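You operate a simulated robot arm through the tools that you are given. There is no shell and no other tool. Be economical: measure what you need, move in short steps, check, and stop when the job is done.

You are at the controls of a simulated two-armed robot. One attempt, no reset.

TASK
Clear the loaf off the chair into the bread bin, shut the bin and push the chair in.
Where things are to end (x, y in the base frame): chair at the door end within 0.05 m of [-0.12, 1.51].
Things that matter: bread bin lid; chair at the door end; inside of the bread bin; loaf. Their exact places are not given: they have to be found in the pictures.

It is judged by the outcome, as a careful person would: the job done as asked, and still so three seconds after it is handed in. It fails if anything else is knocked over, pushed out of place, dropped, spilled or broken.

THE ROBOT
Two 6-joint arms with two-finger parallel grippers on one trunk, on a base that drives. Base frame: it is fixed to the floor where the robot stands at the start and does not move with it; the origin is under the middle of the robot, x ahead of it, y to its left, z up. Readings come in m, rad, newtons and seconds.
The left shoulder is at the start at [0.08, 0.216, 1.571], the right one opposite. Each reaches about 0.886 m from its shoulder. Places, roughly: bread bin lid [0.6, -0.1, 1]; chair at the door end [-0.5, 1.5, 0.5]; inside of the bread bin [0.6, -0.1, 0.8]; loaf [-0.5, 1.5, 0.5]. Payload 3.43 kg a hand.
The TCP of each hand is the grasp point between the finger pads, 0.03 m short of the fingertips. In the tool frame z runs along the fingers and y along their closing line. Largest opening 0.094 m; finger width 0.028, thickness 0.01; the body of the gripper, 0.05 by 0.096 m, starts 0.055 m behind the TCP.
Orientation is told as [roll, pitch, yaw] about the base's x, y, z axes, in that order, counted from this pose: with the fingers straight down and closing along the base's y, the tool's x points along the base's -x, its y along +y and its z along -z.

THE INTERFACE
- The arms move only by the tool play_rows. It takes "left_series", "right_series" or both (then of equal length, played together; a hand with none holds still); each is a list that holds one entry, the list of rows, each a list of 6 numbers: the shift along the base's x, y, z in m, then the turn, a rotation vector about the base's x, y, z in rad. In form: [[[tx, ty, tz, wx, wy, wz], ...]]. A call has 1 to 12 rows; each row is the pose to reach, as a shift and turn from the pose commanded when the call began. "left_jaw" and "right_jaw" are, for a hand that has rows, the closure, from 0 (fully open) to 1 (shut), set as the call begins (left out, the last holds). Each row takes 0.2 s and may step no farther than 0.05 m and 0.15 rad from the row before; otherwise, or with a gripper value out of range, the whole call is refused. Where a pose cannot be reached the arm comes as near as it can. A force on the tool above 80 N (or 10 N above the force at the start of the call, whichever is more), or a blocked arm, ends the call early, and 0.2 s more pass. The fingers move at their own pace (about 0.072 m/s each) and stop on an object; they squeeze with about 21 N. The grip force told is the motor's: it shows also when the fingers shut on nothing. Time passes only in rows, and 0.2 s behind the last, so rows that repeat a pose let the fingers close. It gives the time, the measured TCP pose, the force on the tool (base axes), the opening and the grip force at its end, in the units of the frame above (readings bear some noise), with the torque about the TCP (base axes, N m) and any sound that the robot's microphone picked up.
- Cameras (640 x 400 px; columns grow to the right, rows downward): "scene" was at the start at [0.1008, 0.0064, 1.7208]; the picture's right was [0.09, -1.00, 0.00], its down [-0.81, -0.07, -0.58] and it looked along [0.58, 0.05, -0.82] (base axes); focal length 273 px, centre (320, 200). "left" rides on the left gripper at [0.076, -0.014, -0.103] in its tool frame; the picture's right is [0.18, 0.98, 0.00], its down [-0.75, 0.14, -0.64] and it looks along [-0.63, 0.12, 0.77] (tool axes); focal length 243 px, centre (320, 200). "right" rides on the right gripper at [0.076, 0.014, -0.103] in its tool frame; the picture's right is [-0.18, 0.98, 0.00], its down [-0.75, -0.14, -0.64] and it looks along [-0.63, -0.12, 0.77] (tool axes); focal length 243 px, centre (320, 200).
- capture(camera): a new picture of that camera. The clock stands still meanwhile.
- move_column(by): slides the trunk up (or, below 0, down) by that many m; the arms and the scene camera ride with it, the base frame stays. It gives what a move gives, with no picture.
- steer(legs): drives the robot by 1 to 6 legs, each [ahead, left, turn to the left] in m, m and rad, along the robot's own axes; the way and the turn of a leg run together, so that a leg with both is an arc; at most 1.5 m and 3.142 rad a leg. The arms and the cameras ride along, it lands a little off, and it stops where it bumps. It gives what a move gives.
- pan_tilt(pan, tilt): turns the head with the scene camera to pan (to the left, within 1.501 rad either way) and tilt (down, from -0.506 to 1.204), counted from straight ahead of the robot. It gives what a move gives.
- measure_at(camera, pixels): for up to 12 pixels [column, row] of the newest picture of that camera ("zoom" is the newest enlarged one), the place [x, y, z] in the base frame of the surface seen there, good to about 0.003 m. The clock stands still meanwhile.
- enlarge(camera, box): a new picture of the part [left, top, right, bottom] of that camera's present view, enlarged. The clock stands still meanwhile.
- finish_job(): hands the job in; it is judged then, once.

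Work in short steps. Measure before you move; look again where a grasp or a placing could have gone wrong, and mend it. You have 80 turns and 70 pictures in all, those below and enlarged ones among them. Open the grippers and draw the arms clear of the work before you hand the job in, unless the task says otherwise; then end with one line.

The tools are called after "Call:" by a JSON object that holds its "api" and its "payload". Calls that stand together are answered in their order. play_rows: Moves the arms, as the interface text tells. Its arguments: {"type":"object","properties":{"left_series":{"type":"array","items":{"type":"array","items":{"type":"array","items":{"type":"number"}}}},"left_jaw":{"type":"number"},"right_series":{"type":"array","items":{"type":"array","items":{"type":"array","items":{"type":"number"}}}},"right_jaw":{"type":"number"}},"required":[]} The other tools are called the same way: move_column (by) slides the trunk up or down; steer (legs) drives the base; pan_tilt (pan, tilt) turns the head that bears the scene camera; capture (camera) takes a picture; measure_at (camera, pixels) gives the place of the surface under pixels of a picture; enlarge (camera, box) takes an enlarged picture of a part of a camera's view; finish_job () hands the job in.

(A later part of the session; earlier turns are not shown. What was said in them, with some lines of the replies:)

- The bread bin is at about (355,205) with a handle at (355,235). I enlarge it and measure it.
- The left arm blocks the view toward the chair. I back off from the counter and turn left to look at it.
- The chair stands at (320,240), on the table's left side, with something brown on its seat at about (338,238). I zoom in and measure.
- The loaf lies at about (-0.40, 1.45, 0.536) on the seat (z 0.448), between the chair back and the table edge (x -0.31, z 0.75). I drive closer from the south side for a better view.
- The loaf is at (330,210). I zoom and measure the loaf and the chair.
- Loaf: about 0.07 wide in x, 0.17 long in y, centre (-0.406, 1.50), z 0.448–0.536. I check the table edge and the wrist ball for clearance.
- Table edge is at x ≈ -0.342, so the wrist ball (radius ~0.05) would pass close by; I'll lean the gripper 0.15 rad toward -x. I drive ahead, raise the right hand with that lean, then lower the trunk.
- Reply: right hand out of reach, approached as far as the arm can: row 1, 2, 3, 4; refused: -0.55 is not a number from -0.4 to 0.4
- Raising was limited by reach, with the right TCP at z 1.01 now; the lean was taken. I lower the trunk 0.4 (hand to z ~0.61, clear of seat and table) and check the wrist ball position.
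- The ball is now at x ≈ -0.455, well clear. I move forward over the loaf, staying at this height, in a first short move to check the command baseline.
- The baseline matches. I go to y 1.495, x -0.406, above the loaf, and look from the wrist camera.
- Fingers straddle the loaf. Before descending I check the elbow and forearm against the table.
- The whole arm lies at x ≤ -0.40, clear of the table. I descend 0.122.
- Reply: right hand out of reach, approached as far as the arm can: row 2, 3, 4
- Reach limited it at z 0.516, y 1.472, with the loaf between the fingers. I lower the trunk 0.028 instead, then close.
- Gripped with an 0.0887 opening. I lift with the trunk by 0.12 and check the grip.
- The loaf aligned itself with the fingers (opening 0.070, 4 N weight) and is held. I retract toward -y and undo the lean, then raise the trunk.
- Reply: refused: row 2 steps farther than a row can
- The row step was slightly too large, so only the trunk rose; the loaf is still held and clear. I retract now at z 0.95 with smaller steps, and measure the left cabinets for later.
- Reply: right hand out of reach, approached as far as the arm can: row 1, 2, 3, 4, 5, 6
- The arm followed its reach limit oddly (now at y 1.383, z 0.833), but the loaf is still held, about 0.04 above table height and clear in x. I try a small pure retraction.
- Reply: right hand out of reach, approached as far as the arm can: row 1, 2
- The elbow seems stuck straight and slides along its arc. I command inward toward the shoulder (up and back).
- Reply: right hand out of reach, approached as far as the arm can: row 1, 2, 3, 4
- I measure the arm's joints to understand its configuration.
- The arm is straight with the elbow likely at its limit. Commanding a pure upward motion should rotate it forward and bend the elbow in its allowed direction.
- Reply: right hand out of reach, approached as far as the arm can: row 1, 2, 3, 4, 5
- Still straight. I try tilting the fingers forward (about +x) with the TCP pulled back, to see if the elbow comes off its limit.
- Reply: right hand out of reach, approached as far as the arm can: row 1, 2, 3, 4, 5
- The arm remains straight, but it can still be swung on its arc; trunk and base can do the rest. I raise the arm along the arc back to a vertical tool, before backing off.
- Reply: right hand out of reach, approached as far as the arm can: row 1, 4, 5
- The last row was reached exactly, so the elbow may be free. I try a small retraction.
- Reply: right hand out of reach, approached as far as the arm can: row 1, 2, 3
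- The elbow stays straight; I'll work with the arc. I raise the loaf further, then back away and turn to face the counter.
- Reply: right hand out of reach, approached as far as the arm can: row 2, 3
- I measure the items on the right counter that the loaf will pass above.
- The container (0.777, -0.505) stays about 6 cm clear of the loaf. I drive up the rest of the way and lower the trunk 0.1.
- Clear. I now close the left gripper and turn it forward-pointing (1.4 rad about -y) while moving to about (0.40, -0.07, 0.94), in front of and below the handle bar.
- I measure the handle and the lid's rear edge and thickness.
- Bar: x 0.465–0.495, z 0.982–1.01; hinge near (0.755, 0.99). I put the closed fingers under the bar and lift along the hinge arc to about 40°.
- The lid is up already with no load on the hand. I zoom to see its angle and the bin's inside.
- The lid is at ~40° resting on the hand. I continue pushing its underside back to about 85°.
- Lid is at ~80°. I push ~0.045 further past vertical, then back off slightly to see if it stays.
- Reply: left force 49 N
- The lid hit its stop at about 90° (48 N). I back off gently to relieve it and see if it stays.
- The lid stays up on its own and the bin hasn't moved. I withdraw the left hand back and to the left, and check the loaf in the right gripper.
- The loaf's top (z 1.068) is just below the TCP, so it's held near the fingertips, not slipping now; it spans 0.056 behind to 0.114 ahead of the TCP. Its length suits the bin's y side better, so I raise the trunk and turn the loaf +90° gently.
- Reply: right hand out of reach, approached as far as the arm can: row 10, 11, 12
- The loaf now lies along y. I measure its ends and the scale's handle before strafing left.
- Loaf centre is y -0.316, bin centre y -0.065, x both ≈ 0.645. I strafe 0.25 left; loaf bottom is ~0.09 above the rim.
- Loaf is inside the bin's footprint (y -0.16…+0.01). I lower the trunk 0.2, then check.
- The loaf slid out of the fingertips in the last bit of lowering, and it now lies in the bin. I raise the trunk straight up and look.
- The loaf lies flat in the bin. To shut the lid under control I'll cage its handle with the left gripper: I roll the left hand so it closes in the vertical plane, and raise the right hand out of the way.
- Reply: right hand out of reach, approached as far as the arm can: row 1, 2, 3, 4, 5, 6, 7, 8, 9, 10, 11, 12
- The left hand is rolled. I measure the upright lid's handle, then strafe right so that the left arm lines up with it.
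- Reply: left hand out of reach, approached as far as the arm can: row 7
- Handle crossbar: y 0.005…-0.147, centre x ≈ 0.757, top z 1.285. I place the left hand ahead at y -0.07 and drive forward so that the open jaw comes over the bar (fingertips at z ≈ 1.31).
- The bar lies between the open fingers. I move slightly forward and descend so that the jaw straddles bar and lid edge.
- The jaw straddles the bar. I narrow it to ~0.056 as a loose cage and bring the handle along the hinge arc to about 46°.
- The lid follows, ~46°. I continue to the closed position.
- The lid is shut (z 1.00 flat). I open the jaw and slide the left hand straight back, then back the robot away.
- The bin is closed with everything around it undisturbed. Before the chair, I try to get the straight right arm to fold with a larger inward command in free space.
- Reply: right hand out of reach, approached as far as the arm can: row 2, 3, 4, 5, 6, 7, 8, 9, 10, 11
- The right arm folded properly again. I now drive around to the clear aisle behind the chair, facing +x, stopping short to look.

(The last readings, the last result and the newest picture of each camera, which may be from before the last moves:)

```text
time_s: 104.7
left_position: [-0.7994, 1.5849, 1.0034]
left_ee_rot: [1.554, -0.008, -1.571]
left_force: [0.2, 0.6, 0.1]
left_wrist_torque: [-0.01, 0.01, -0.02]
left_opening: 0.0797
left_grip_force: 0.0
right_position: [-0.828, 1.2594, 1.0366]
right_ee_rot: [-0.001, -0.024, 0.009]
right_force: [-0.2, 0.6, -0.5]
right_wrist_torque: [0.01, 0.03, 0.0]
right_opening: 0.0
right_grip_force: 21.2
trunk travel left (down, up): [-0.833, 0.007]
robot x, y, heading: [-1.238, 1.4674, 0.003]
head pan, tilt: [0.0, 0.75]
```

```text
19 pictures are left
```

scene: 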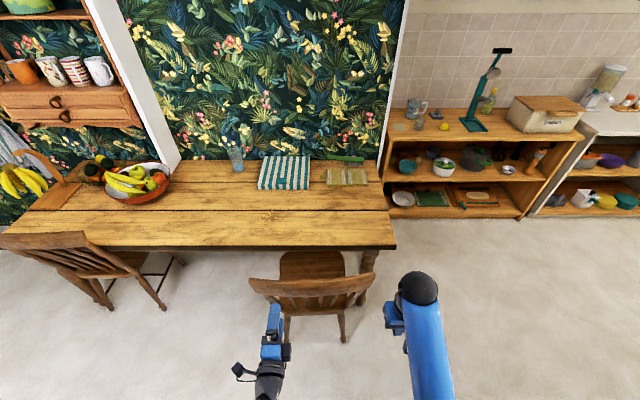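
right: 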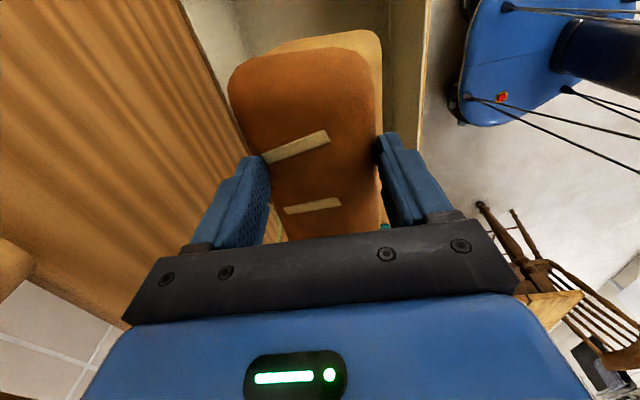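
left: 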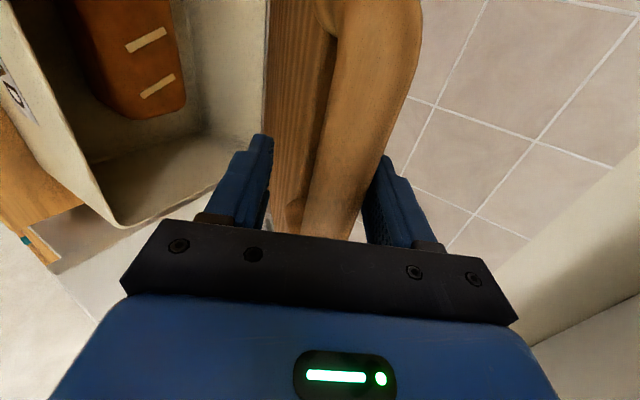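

The chair stands ahead at (315,290). I zoom in and measure its back, seat and legs.

Call:
{"api": "enlarge", "payload": {"camera": "scene", "box": [220, 235, 400, 360]}}

Call:
{"api": "measure_at", "payload": {"camera": "zoom", "pixels": [[105, 155], [330, 195], [530, 145], [330, 150], [235, 100], [420, 95], [245, 300], [430, 385], [235, 380], [440, 300], [430, 345], [330, 60]]}}

Call:
{"api": "measure_at", "payload": {"camera": "scene", "pixels": [[5, 240], [85, 236], [112, 308], [162, 308], [183, 263], [60, 270]]}}

```text
3.20 times, centred on (310, 298) of scene
```

zoom: 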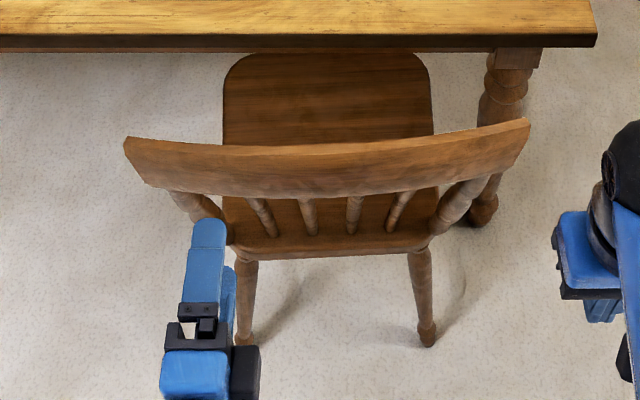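

```text
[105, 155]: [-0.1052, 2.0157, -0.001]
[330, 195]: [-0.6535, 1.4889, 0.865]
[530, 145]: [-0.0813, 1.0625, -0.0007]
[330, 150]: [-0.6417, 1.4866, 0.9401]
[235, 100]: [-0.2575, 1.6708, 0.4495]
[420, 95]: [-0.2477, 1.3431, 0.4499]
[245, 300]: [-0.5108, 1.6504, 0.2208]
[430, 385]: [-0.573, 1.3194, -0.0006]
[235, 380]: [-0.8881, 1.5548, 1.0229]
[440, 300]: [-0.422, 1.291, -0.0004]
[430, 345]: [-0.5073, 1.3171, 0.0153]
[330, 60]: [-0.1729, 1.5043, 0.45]
```

```text
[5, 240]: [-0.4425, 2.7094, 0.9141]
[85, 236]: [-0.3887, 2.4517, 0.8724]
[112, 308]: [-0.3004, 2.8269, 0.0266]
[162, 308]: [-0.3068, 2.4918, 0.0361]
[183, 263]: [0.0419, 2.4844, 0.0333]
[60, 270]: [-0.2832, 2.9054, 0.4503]
```

Rear legs are at x ≈ -0.51; the already pushed-in chair has its rear legs at -0.30 and leg-centre ≈ -0.13, so this chair (centre ≈ (-0.335, 1.50)) needs about +0.215 in x. I'll push at its seat rear edge with both hands level; first I turn the right hand forward and set both hands.

Call:
{"api": "play_rows", "payload": {"left_series": [[[0.006, 0.002, 0, 0, 0, 0], [0.012, 0.004, 0, 0, 0, 0], [0.018, 0.006, 0, 0, 0, 0], [0.024, 0.008, 0, 0, 0, 0], [0.03, 0.01, 0, 0, 0, 0], [0.036, 0.012, 0, 0, 0, 0], [0.042, 0.014, 0, 0, 0, 0], [0.048, 0.016, 0, 0, 0, 0], [0.054, 0.018, 0, 0, 0, 0], [0.06, 0.02, 0, 0, 0, 0], [0.06, 0.02, 0, 0, 0, 0]]], "right_series": [[[0.008, 0.014, -0.003, 0, -0.14, 0], [0.016, 0.028, -0.006, 0, -0.28, 0], [0.024, 0.042, -0.009, 0, -0.42, 0], [0.032, 0.056, -0.012, 0, -0.56, 0], [0.04, 0.07, -0.015, 0, -0.7, 0], [0.048, 0.084, -0.018, 0, -0.84, 0], [0.056, 0.098, -0.021, 0, -0.98, 0], [0.064, 0.112, -0.024, 0, -1.12, 0], [0.072, 0.126, -0.027, 0, -1.26, 0], [0.08, 0.14, -0.03, 0, -1.4, 0], [0.09, 0.15, -0.033, 0, -1.52, 0]]], "left_jaw": 1, "right_jaw": 1}}

Call:
{"api": "measure_at", "payload": {"camera": "zoom", "pixels": [[330, 253], [260, 256], [400, 251], [330, 230], [245, 250], [420, 250], [330, 54], [240, 335], [425, 335]]}}

```text
time_s: 107.1
left_position: [-0.7386, 1.6048, 1.0027]
left_ee_rot: [1.555, -0.009, -1.571]
left_force: [0.2, 1.1, 0.0]
left_wrist_torque: [-0.01, 0.03, -0.04]
left_opening: 0.0
left_grip_force: 20.4
right_position: [-0.7367, 1.4093, 1.003]
right_ee_rot: [-0.356, -1.541, 0.356]
right_force: [-0.1, 0.5, -0.4]
right_wrist_torque: [-0.03, 0.01, 0.02]
right_opening: 0.0
right_grip_force: 21.2
trunk travel left (down, up): [-0.833, 0.007]
robot x, y, heading: [-1.2368, 1.4671, 0.003]
head pan, tilt: [0.0, 0.75]
```

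```text
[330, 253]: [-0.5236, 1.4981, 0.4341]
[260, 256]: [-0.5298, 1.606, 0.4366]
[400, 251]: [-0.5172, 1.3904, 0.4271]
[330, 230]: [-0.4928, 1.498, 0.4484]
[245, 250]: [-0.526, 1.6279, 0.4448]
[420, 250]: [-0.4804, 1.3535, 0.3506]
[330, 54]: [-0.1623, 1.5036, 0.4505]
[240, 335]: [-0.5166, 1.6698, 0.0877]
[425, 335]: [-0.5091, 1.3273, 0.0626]
```

Seat rear edge: x ≈ -0.524, z 0.43–0.45. I lower the trunk so both fists are at z ≈ 0.433 and creep forward to near contact.

Call:
{"api": "move_column", "payload": {"by": -0.4}}

Call:
{"api": "move_column", "payload": {"by": -0.17}}

Call:
{"api": "steer", "payload": {"legs": [[0.15, 0, 0]]}}

Call:
{"api": "capture", "payload": {"camera": "scene"}}

```text
time_s: 110.9
left_position: [-0.7407, 1.6068, 0.604]
left_ee_rot: [1.557, -0.009, -1.57]
left_force: [0.3, -0.1, 1.0]
left_wrist_torque: [0.0, -0.03, 0.03]
left_opening: 0.0002
left_grip_force: 21.3
right_position: [-0.7383, 1.4113, 0.6032]
right_ee_rot: [-0.345, -1.541, 0.346]
right_force: [-0.4, -0.4, 0.5]
right_wrist_torque: [-0.02, 0.01, 0.01]
right_opening: 0.0
right_grip_force: 21.1
trunk travel left (down, up): [-0.433, 0.407]
robot x, y, heading: [-1.2395, 1.4634, 0.003]
head pan, tilt: [0.0, 0.75]
```

```text
time_s: 112.8
left_position: [-0.7398, 1.6057, 0.4339]
left_ee_rot: [1.554, -0.009, -1.57]
left_force: [0.6, -0.2, 0.2]
left_wrist_torque: [-0.02, 0.01, 0.04]
left_opening: 0.0001
left_grip_force: 21.4
right_position: [-0.7391, 1.4094, 0.4317]
right_ee_rot: [-0.347, -1.54, 0.345]
right_force: [-1.0, 0.0, 0.4]
right_wrist_torque: [0.02, -0.01, -0.03]
right_opening: 0.0
right_grip_force: 20.9
trunk travel left (down, up): [-0.263, 0.577]
robot x, y, heading: [-1.2369, 1.4639, -0.0]
head pan, tilt: [0.0, 0.75]
```

```text
time_s: 114.2
left_position: [-0.5886, 1.6065, 0.4333]
left_ee_rot: [1.554, -0.008, -1.571]
left_force: [0.3, -0.1, -0.4]
left_wrist_torque: [0.01, 0.0, -0.01]
left_opening: 0.0
left_grip_force: 21.3
right_position: [-0.5858, 1.4089, 0.4326]
right_ee_rot: [-0.336, -1.538, 0.334]
right_force: [0.6, 0.7, 0.6]
right_wrist_torque: [-0.03, -0.01, 0.01]
right_opening: 0.0
right_grip_force: 21.5
trunk travel left (down, up): [-0.263, 0.577]
robot x, y, heading: [-1.087, 1.4706, 0.0]
head pan, tilt: [0.0, 0.75]
```

```text
17 pictures are left
```

scene: 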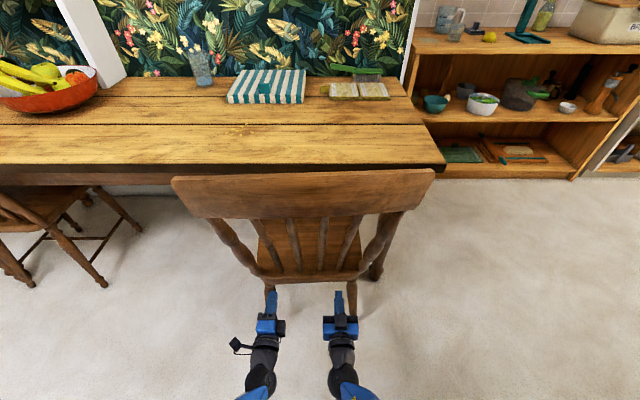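

Fists line up at the seat edge, about 0.03 short of contact. I push by driving ahead in steps, first 0.13.

Call:
{"api": "steer", "payload": {"legs": [[0.13, 0, 0]]}}

Call:
{"api": "capture", "payload": {"camera": "scene"}}

Call:
{"api": "measure_at", "payload": {"camera": "scene", "pixels": [[180, 200], [430, 195], [305, 200], [290, 260], [345, 258], [260, 270], [355, 270]]}}

```text
time_s: 115.5
left_position: [-0.4597, 1.6047, 0.4324]
left_ee_rot: [1.554, -0.008, -1.572]
left_force: [0.2, -0.2, -0.3]
left_wrist_torque: [-0.02, 0.0, 0.04]
left_opening: 0.0
left_grip_force: 20.8
right_position: [-0.4577, 1.4102, 0.4319]
right_ee_rot: [-0.327, -1.539, 0.324]
right_force: [0.1, 0.4, -0.1]
right_wrist_torque: [0.0, -0.03, -0.02]
right_opening: 0.0
right_grip_force: 21.0
trunk travel left (down, up): [-0.263, 0.577]
robot x, y, heading: [-0.9544, 1.4617, 0.006]
head pan, tilt: [0.0, 0.75]
```

```text
16 pictures are left
```

scene: 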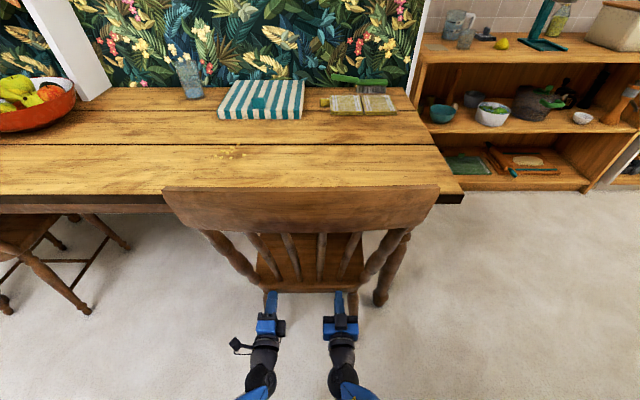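

```text
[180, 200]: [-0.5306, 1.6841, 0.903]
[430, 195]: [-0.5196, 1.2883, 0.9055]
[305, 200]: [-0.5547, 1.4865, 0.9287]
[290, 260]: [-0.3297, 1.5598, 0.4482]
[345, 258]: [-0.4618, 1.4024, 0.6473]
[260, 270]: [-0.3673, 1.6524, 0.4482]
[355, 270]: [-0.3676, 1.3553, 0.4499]
```

The chair slid straight by about 0.094 (fingertips at -0.429). I push the remaining 0.12.

Call:
{"api": "steer", "payload": {"legs": [[0.12, 0, -0.004]]}}

Call:
{"api": "capture", "payload": {"camera": "scene"}}

Call:
{"api": "measure_at", "payload": {"camera": "scene", "pixels": [[180, 225], [430, 225], [305, 210], [262, 280], [355, 280], [305, 275], [255, 285], [360, 285], [430, 195], [200, 196]]}}

```text
time_s: 116.7
left_position: [-0.3393, 1.6029, 0.4352]
left_ee_rot: [1.557, -0.01, -1.574]
left_force: [0.3, -0.6, -0.1]
left_wrist_torque: [0.02, -0.03, -0.01]
left_opening: 0.0
left_grip_force: 21.1
right_position: [-0.3372, 1.4075, 0.4334]
right_ee_rot: [-0.401, -1.543, 0.395]
right_force: [-34.9, 4.0, 13.2]
right_wrist_torque: [0.02, -0.82, 0.15]
right_opening: 0.0
right_grip_force: 20.8
trunk travel left (down, up): [-0.263, 0.577]
robot x, y, heading: [-0.8345, 1.4668, -0.003]
head pan, tilt: [0.0, 0.75]
```

```text
15 pictures are left
```

scene: 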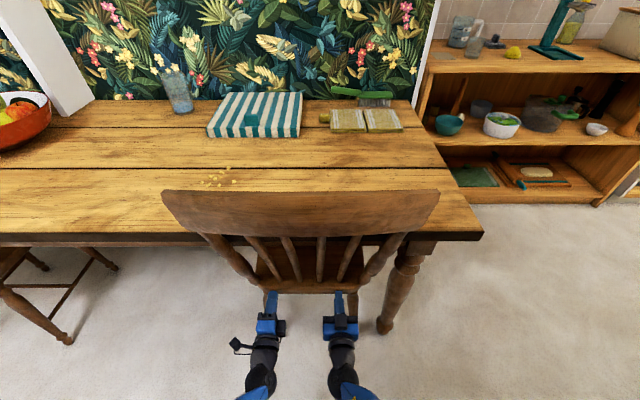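

```text
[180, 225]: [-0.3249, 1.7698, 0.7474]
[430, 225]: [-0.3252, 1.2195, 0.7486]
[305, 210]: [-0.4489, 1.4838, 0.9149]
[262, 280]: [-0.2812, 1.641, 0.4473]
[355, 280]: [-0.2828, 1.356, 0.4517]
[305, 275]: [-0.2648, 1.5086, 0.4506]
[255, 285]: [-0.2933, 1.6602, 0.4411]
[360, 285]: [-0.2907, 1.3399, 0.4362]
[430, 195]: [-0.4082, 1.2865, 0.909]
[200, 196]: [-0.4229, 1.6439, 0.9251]
```

The chair is nearly in; the push preload on the right hand is 35 N. I back off and measure the same chair features as before.

Call:
{"api": "steer", "payload": {"legs": [[-0.25, 0, 0]]}}

Call:
{"api": "enlarge", "payload": {"camera": "scene", "box": [180, 150, 430, 310]}}

```text
time_s: 118.5
left_position: [-0.5881, 1.6037, 0.4324]
left_ee_rot: [1.556, -0.011, -1.574]
left_force: [-0.4, 0.0, 0.5]
left_wrist_torque: [-0.02, 0.03, 0.02]
left_opening: 0.0
left_grip_force: 20.8
right_position: [-0.5874, 1.4088, 0.433]
right_ee_rot: [-0.36, -1.538, 0.355]
right_force: [-0.6, 1.0, -0.3]
right_wrist_torque: [0.03, -0.01, 0.02]
right_opening: 0.0
right_grip_force: 20.9
trunk travel left (down, up): [-0.263, 0.577]
robot x, y, heading: [-1.0842, 1.4631, -0.003]
head pan, tilt: [0.0, 0.75]
```

```text
2.50 times, centred on (305, 230) of scene
```

zoom: 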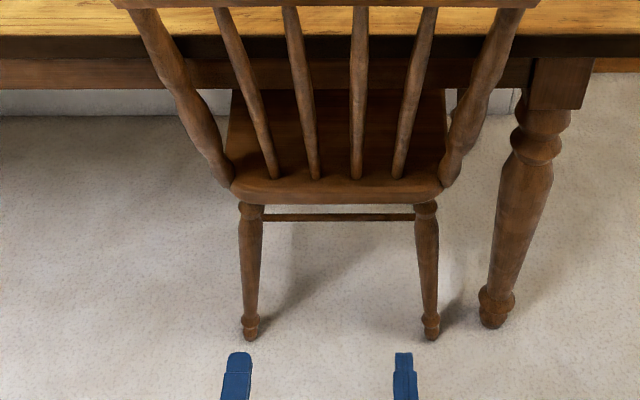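

Call:
{"api": "measure_at", "payload": {"camera": "zoom", "pixels": [[337, 198], [260, 197], [420, 195], [250, 330], [431, 333], [250, 310], [430, 312], [337, 190], [600, 46], [50, 46], [495, 318], [235, 95]]}}

```text
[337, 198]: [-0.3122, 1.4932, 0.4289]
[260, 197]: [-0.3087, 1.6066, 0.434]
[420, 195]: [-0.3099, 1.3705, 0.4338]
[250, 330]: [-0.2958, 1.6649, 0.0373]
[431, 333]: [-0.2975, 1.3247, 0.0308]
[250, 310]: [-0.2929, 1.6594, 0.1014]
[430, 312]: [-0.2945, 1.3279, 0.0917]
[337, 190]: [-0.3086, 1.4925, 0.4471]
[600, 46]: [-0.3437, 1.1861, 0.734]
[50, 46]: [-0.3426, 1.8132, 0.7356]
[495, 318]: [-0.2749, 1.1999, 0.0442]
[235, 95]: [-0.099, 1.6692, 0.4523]
```

The chair is straight with its seat centred at about (-0.126, 1.495), and the table is unmoved (edge -0.343). I back away, open both grippers and raise the trunk, then take a last look.

Call:
{"api": "steer", "payload": {"legs": [[-0.15, 0, 0]]}}

Call:
{"api": "move_column", "payload": {"by": 0.4}}

Call:
{"api": "play_rows", "payload": {"left_series": [[[0, 0, 0, 0, 0, 0], [0, 0, 0, 0, 0, 0], [0, 0, 0, 0, 0, 0], [0, 0, 0, 0, 0, 0]]], "right_series": [[[0, 0, 0, 0, 0, 0], [0, 0, 0, 0, 0, 0], [0, 0, 0, 0, 0, 0], [0, 0, 0, 0, 0, 0]]], "left_jaw": 0, "right_jaw": 0}}

Call:
{"api": "capture", "payload": {"camera": "scene"}}

```text
time_s: 119.9
left_position: [-0.7379, 1.6059, 0.4344]
left_ee_rot: [1.555, -0.007, -1.574]
left_force: [-0.8, 0.2, -0.6]
left_wrist_torque: [-0.01, 0.02, 0.02]
left_opening: 0.0001
left_grip_force: 21.4
right_position: [-0.737, 1.4101, 0.4332]
right_ee_rot: [-0.359, -1.541, 0.354]
right_force: [0.7, -0.3, 0.2]
right_wrist_torque: [-0.03, 0.02, 0.02]
right_opening: 0.0
right_grip_force: 21.2
trunk travel left (down, up): [-0.263, 0.577]
robot x, y, heading: [-1.2353, 1.4653, 0.001]
head pan, tilt: [0.0, 0.75]
```

```text
time_s: 123.8
left_position: [-0.7369, 1.607, 0.8334]
left_ee_rot: [1.555, -0.009, -1.574]
left_force: [-0.1, 0.7, 1.1]
left_wrist_torque: [0.01, 0.0, 0.0]
left_opening: 0.0001
left_grip_force: 21.1
right_position: [-0.7359, 1.4106, 0.8334]
right_ee_rot: [-0.35, -1.539, 0.346]
right_force: [0.0, -0.4, 0.1]
right_wrist_torque: [-0.01, 0.02, -0.01]
right_opening: 0.0
right_grip_force: 21.2
trunk travel left (down, up): [-0.663, 0.177]
robot x, y, heading: [-1.2334, 1.4658, -0.004]
head pan, tilt: [0.0, 0.75]
```

```text
time_s: 124.8
left_position: [-0.7363, 1.6055, 0.834]
left_ee_rot: [1.554, -0.008, -1.572]
left_force: [0.2, 0.0, -0.1]
left_wrist_torque: [-0.01, 0.0, 0.04]
left_opening: 0.094
left_grip_force: 0.0
right_position: [-0.7351, 1.41, 0.8327]
right_ee_rot: [-0.347, -1.54, 0.345]
right_force: [0.9, 1.0, 0.3]
right_wrist_torque: [0.03, 0.03, 0.0]
right_opening: 0.0938
right_grip_force: 0.0
trunk travel left (down, up): [-0.663, 0.177]
robot x, y, heading: [-1.2255, 1.4639, -0.002]
head pan, tilt: [0.0, 0.75]
```

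```text
13 pictures are left
```

scene: 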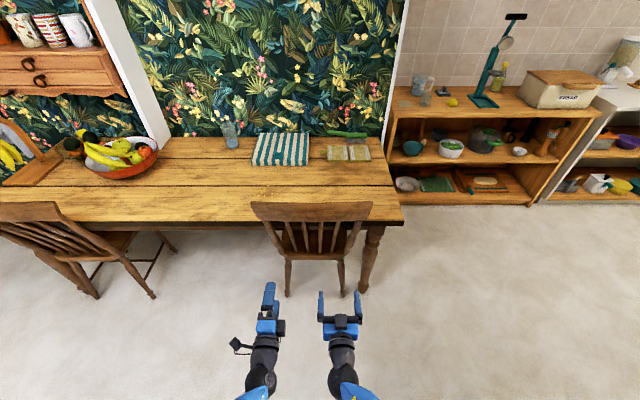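

The chair is in, the bin at (565,90) is shut with the loaf inside, and everything else stands as before. The arms are clear and open, so I hand in.

Call:
{"api": "finish_job", "payload": {}}

```text
The job is handed in.
```

The loaf is in the bread bin with the lid shut, and the chair is pushed in at about (-0.126, 1.495), roughly 0.02 m from the target. The loaf slid from the gripper for the last few centimetres into the bin, but the picture afterwards showed it lying flat inside.
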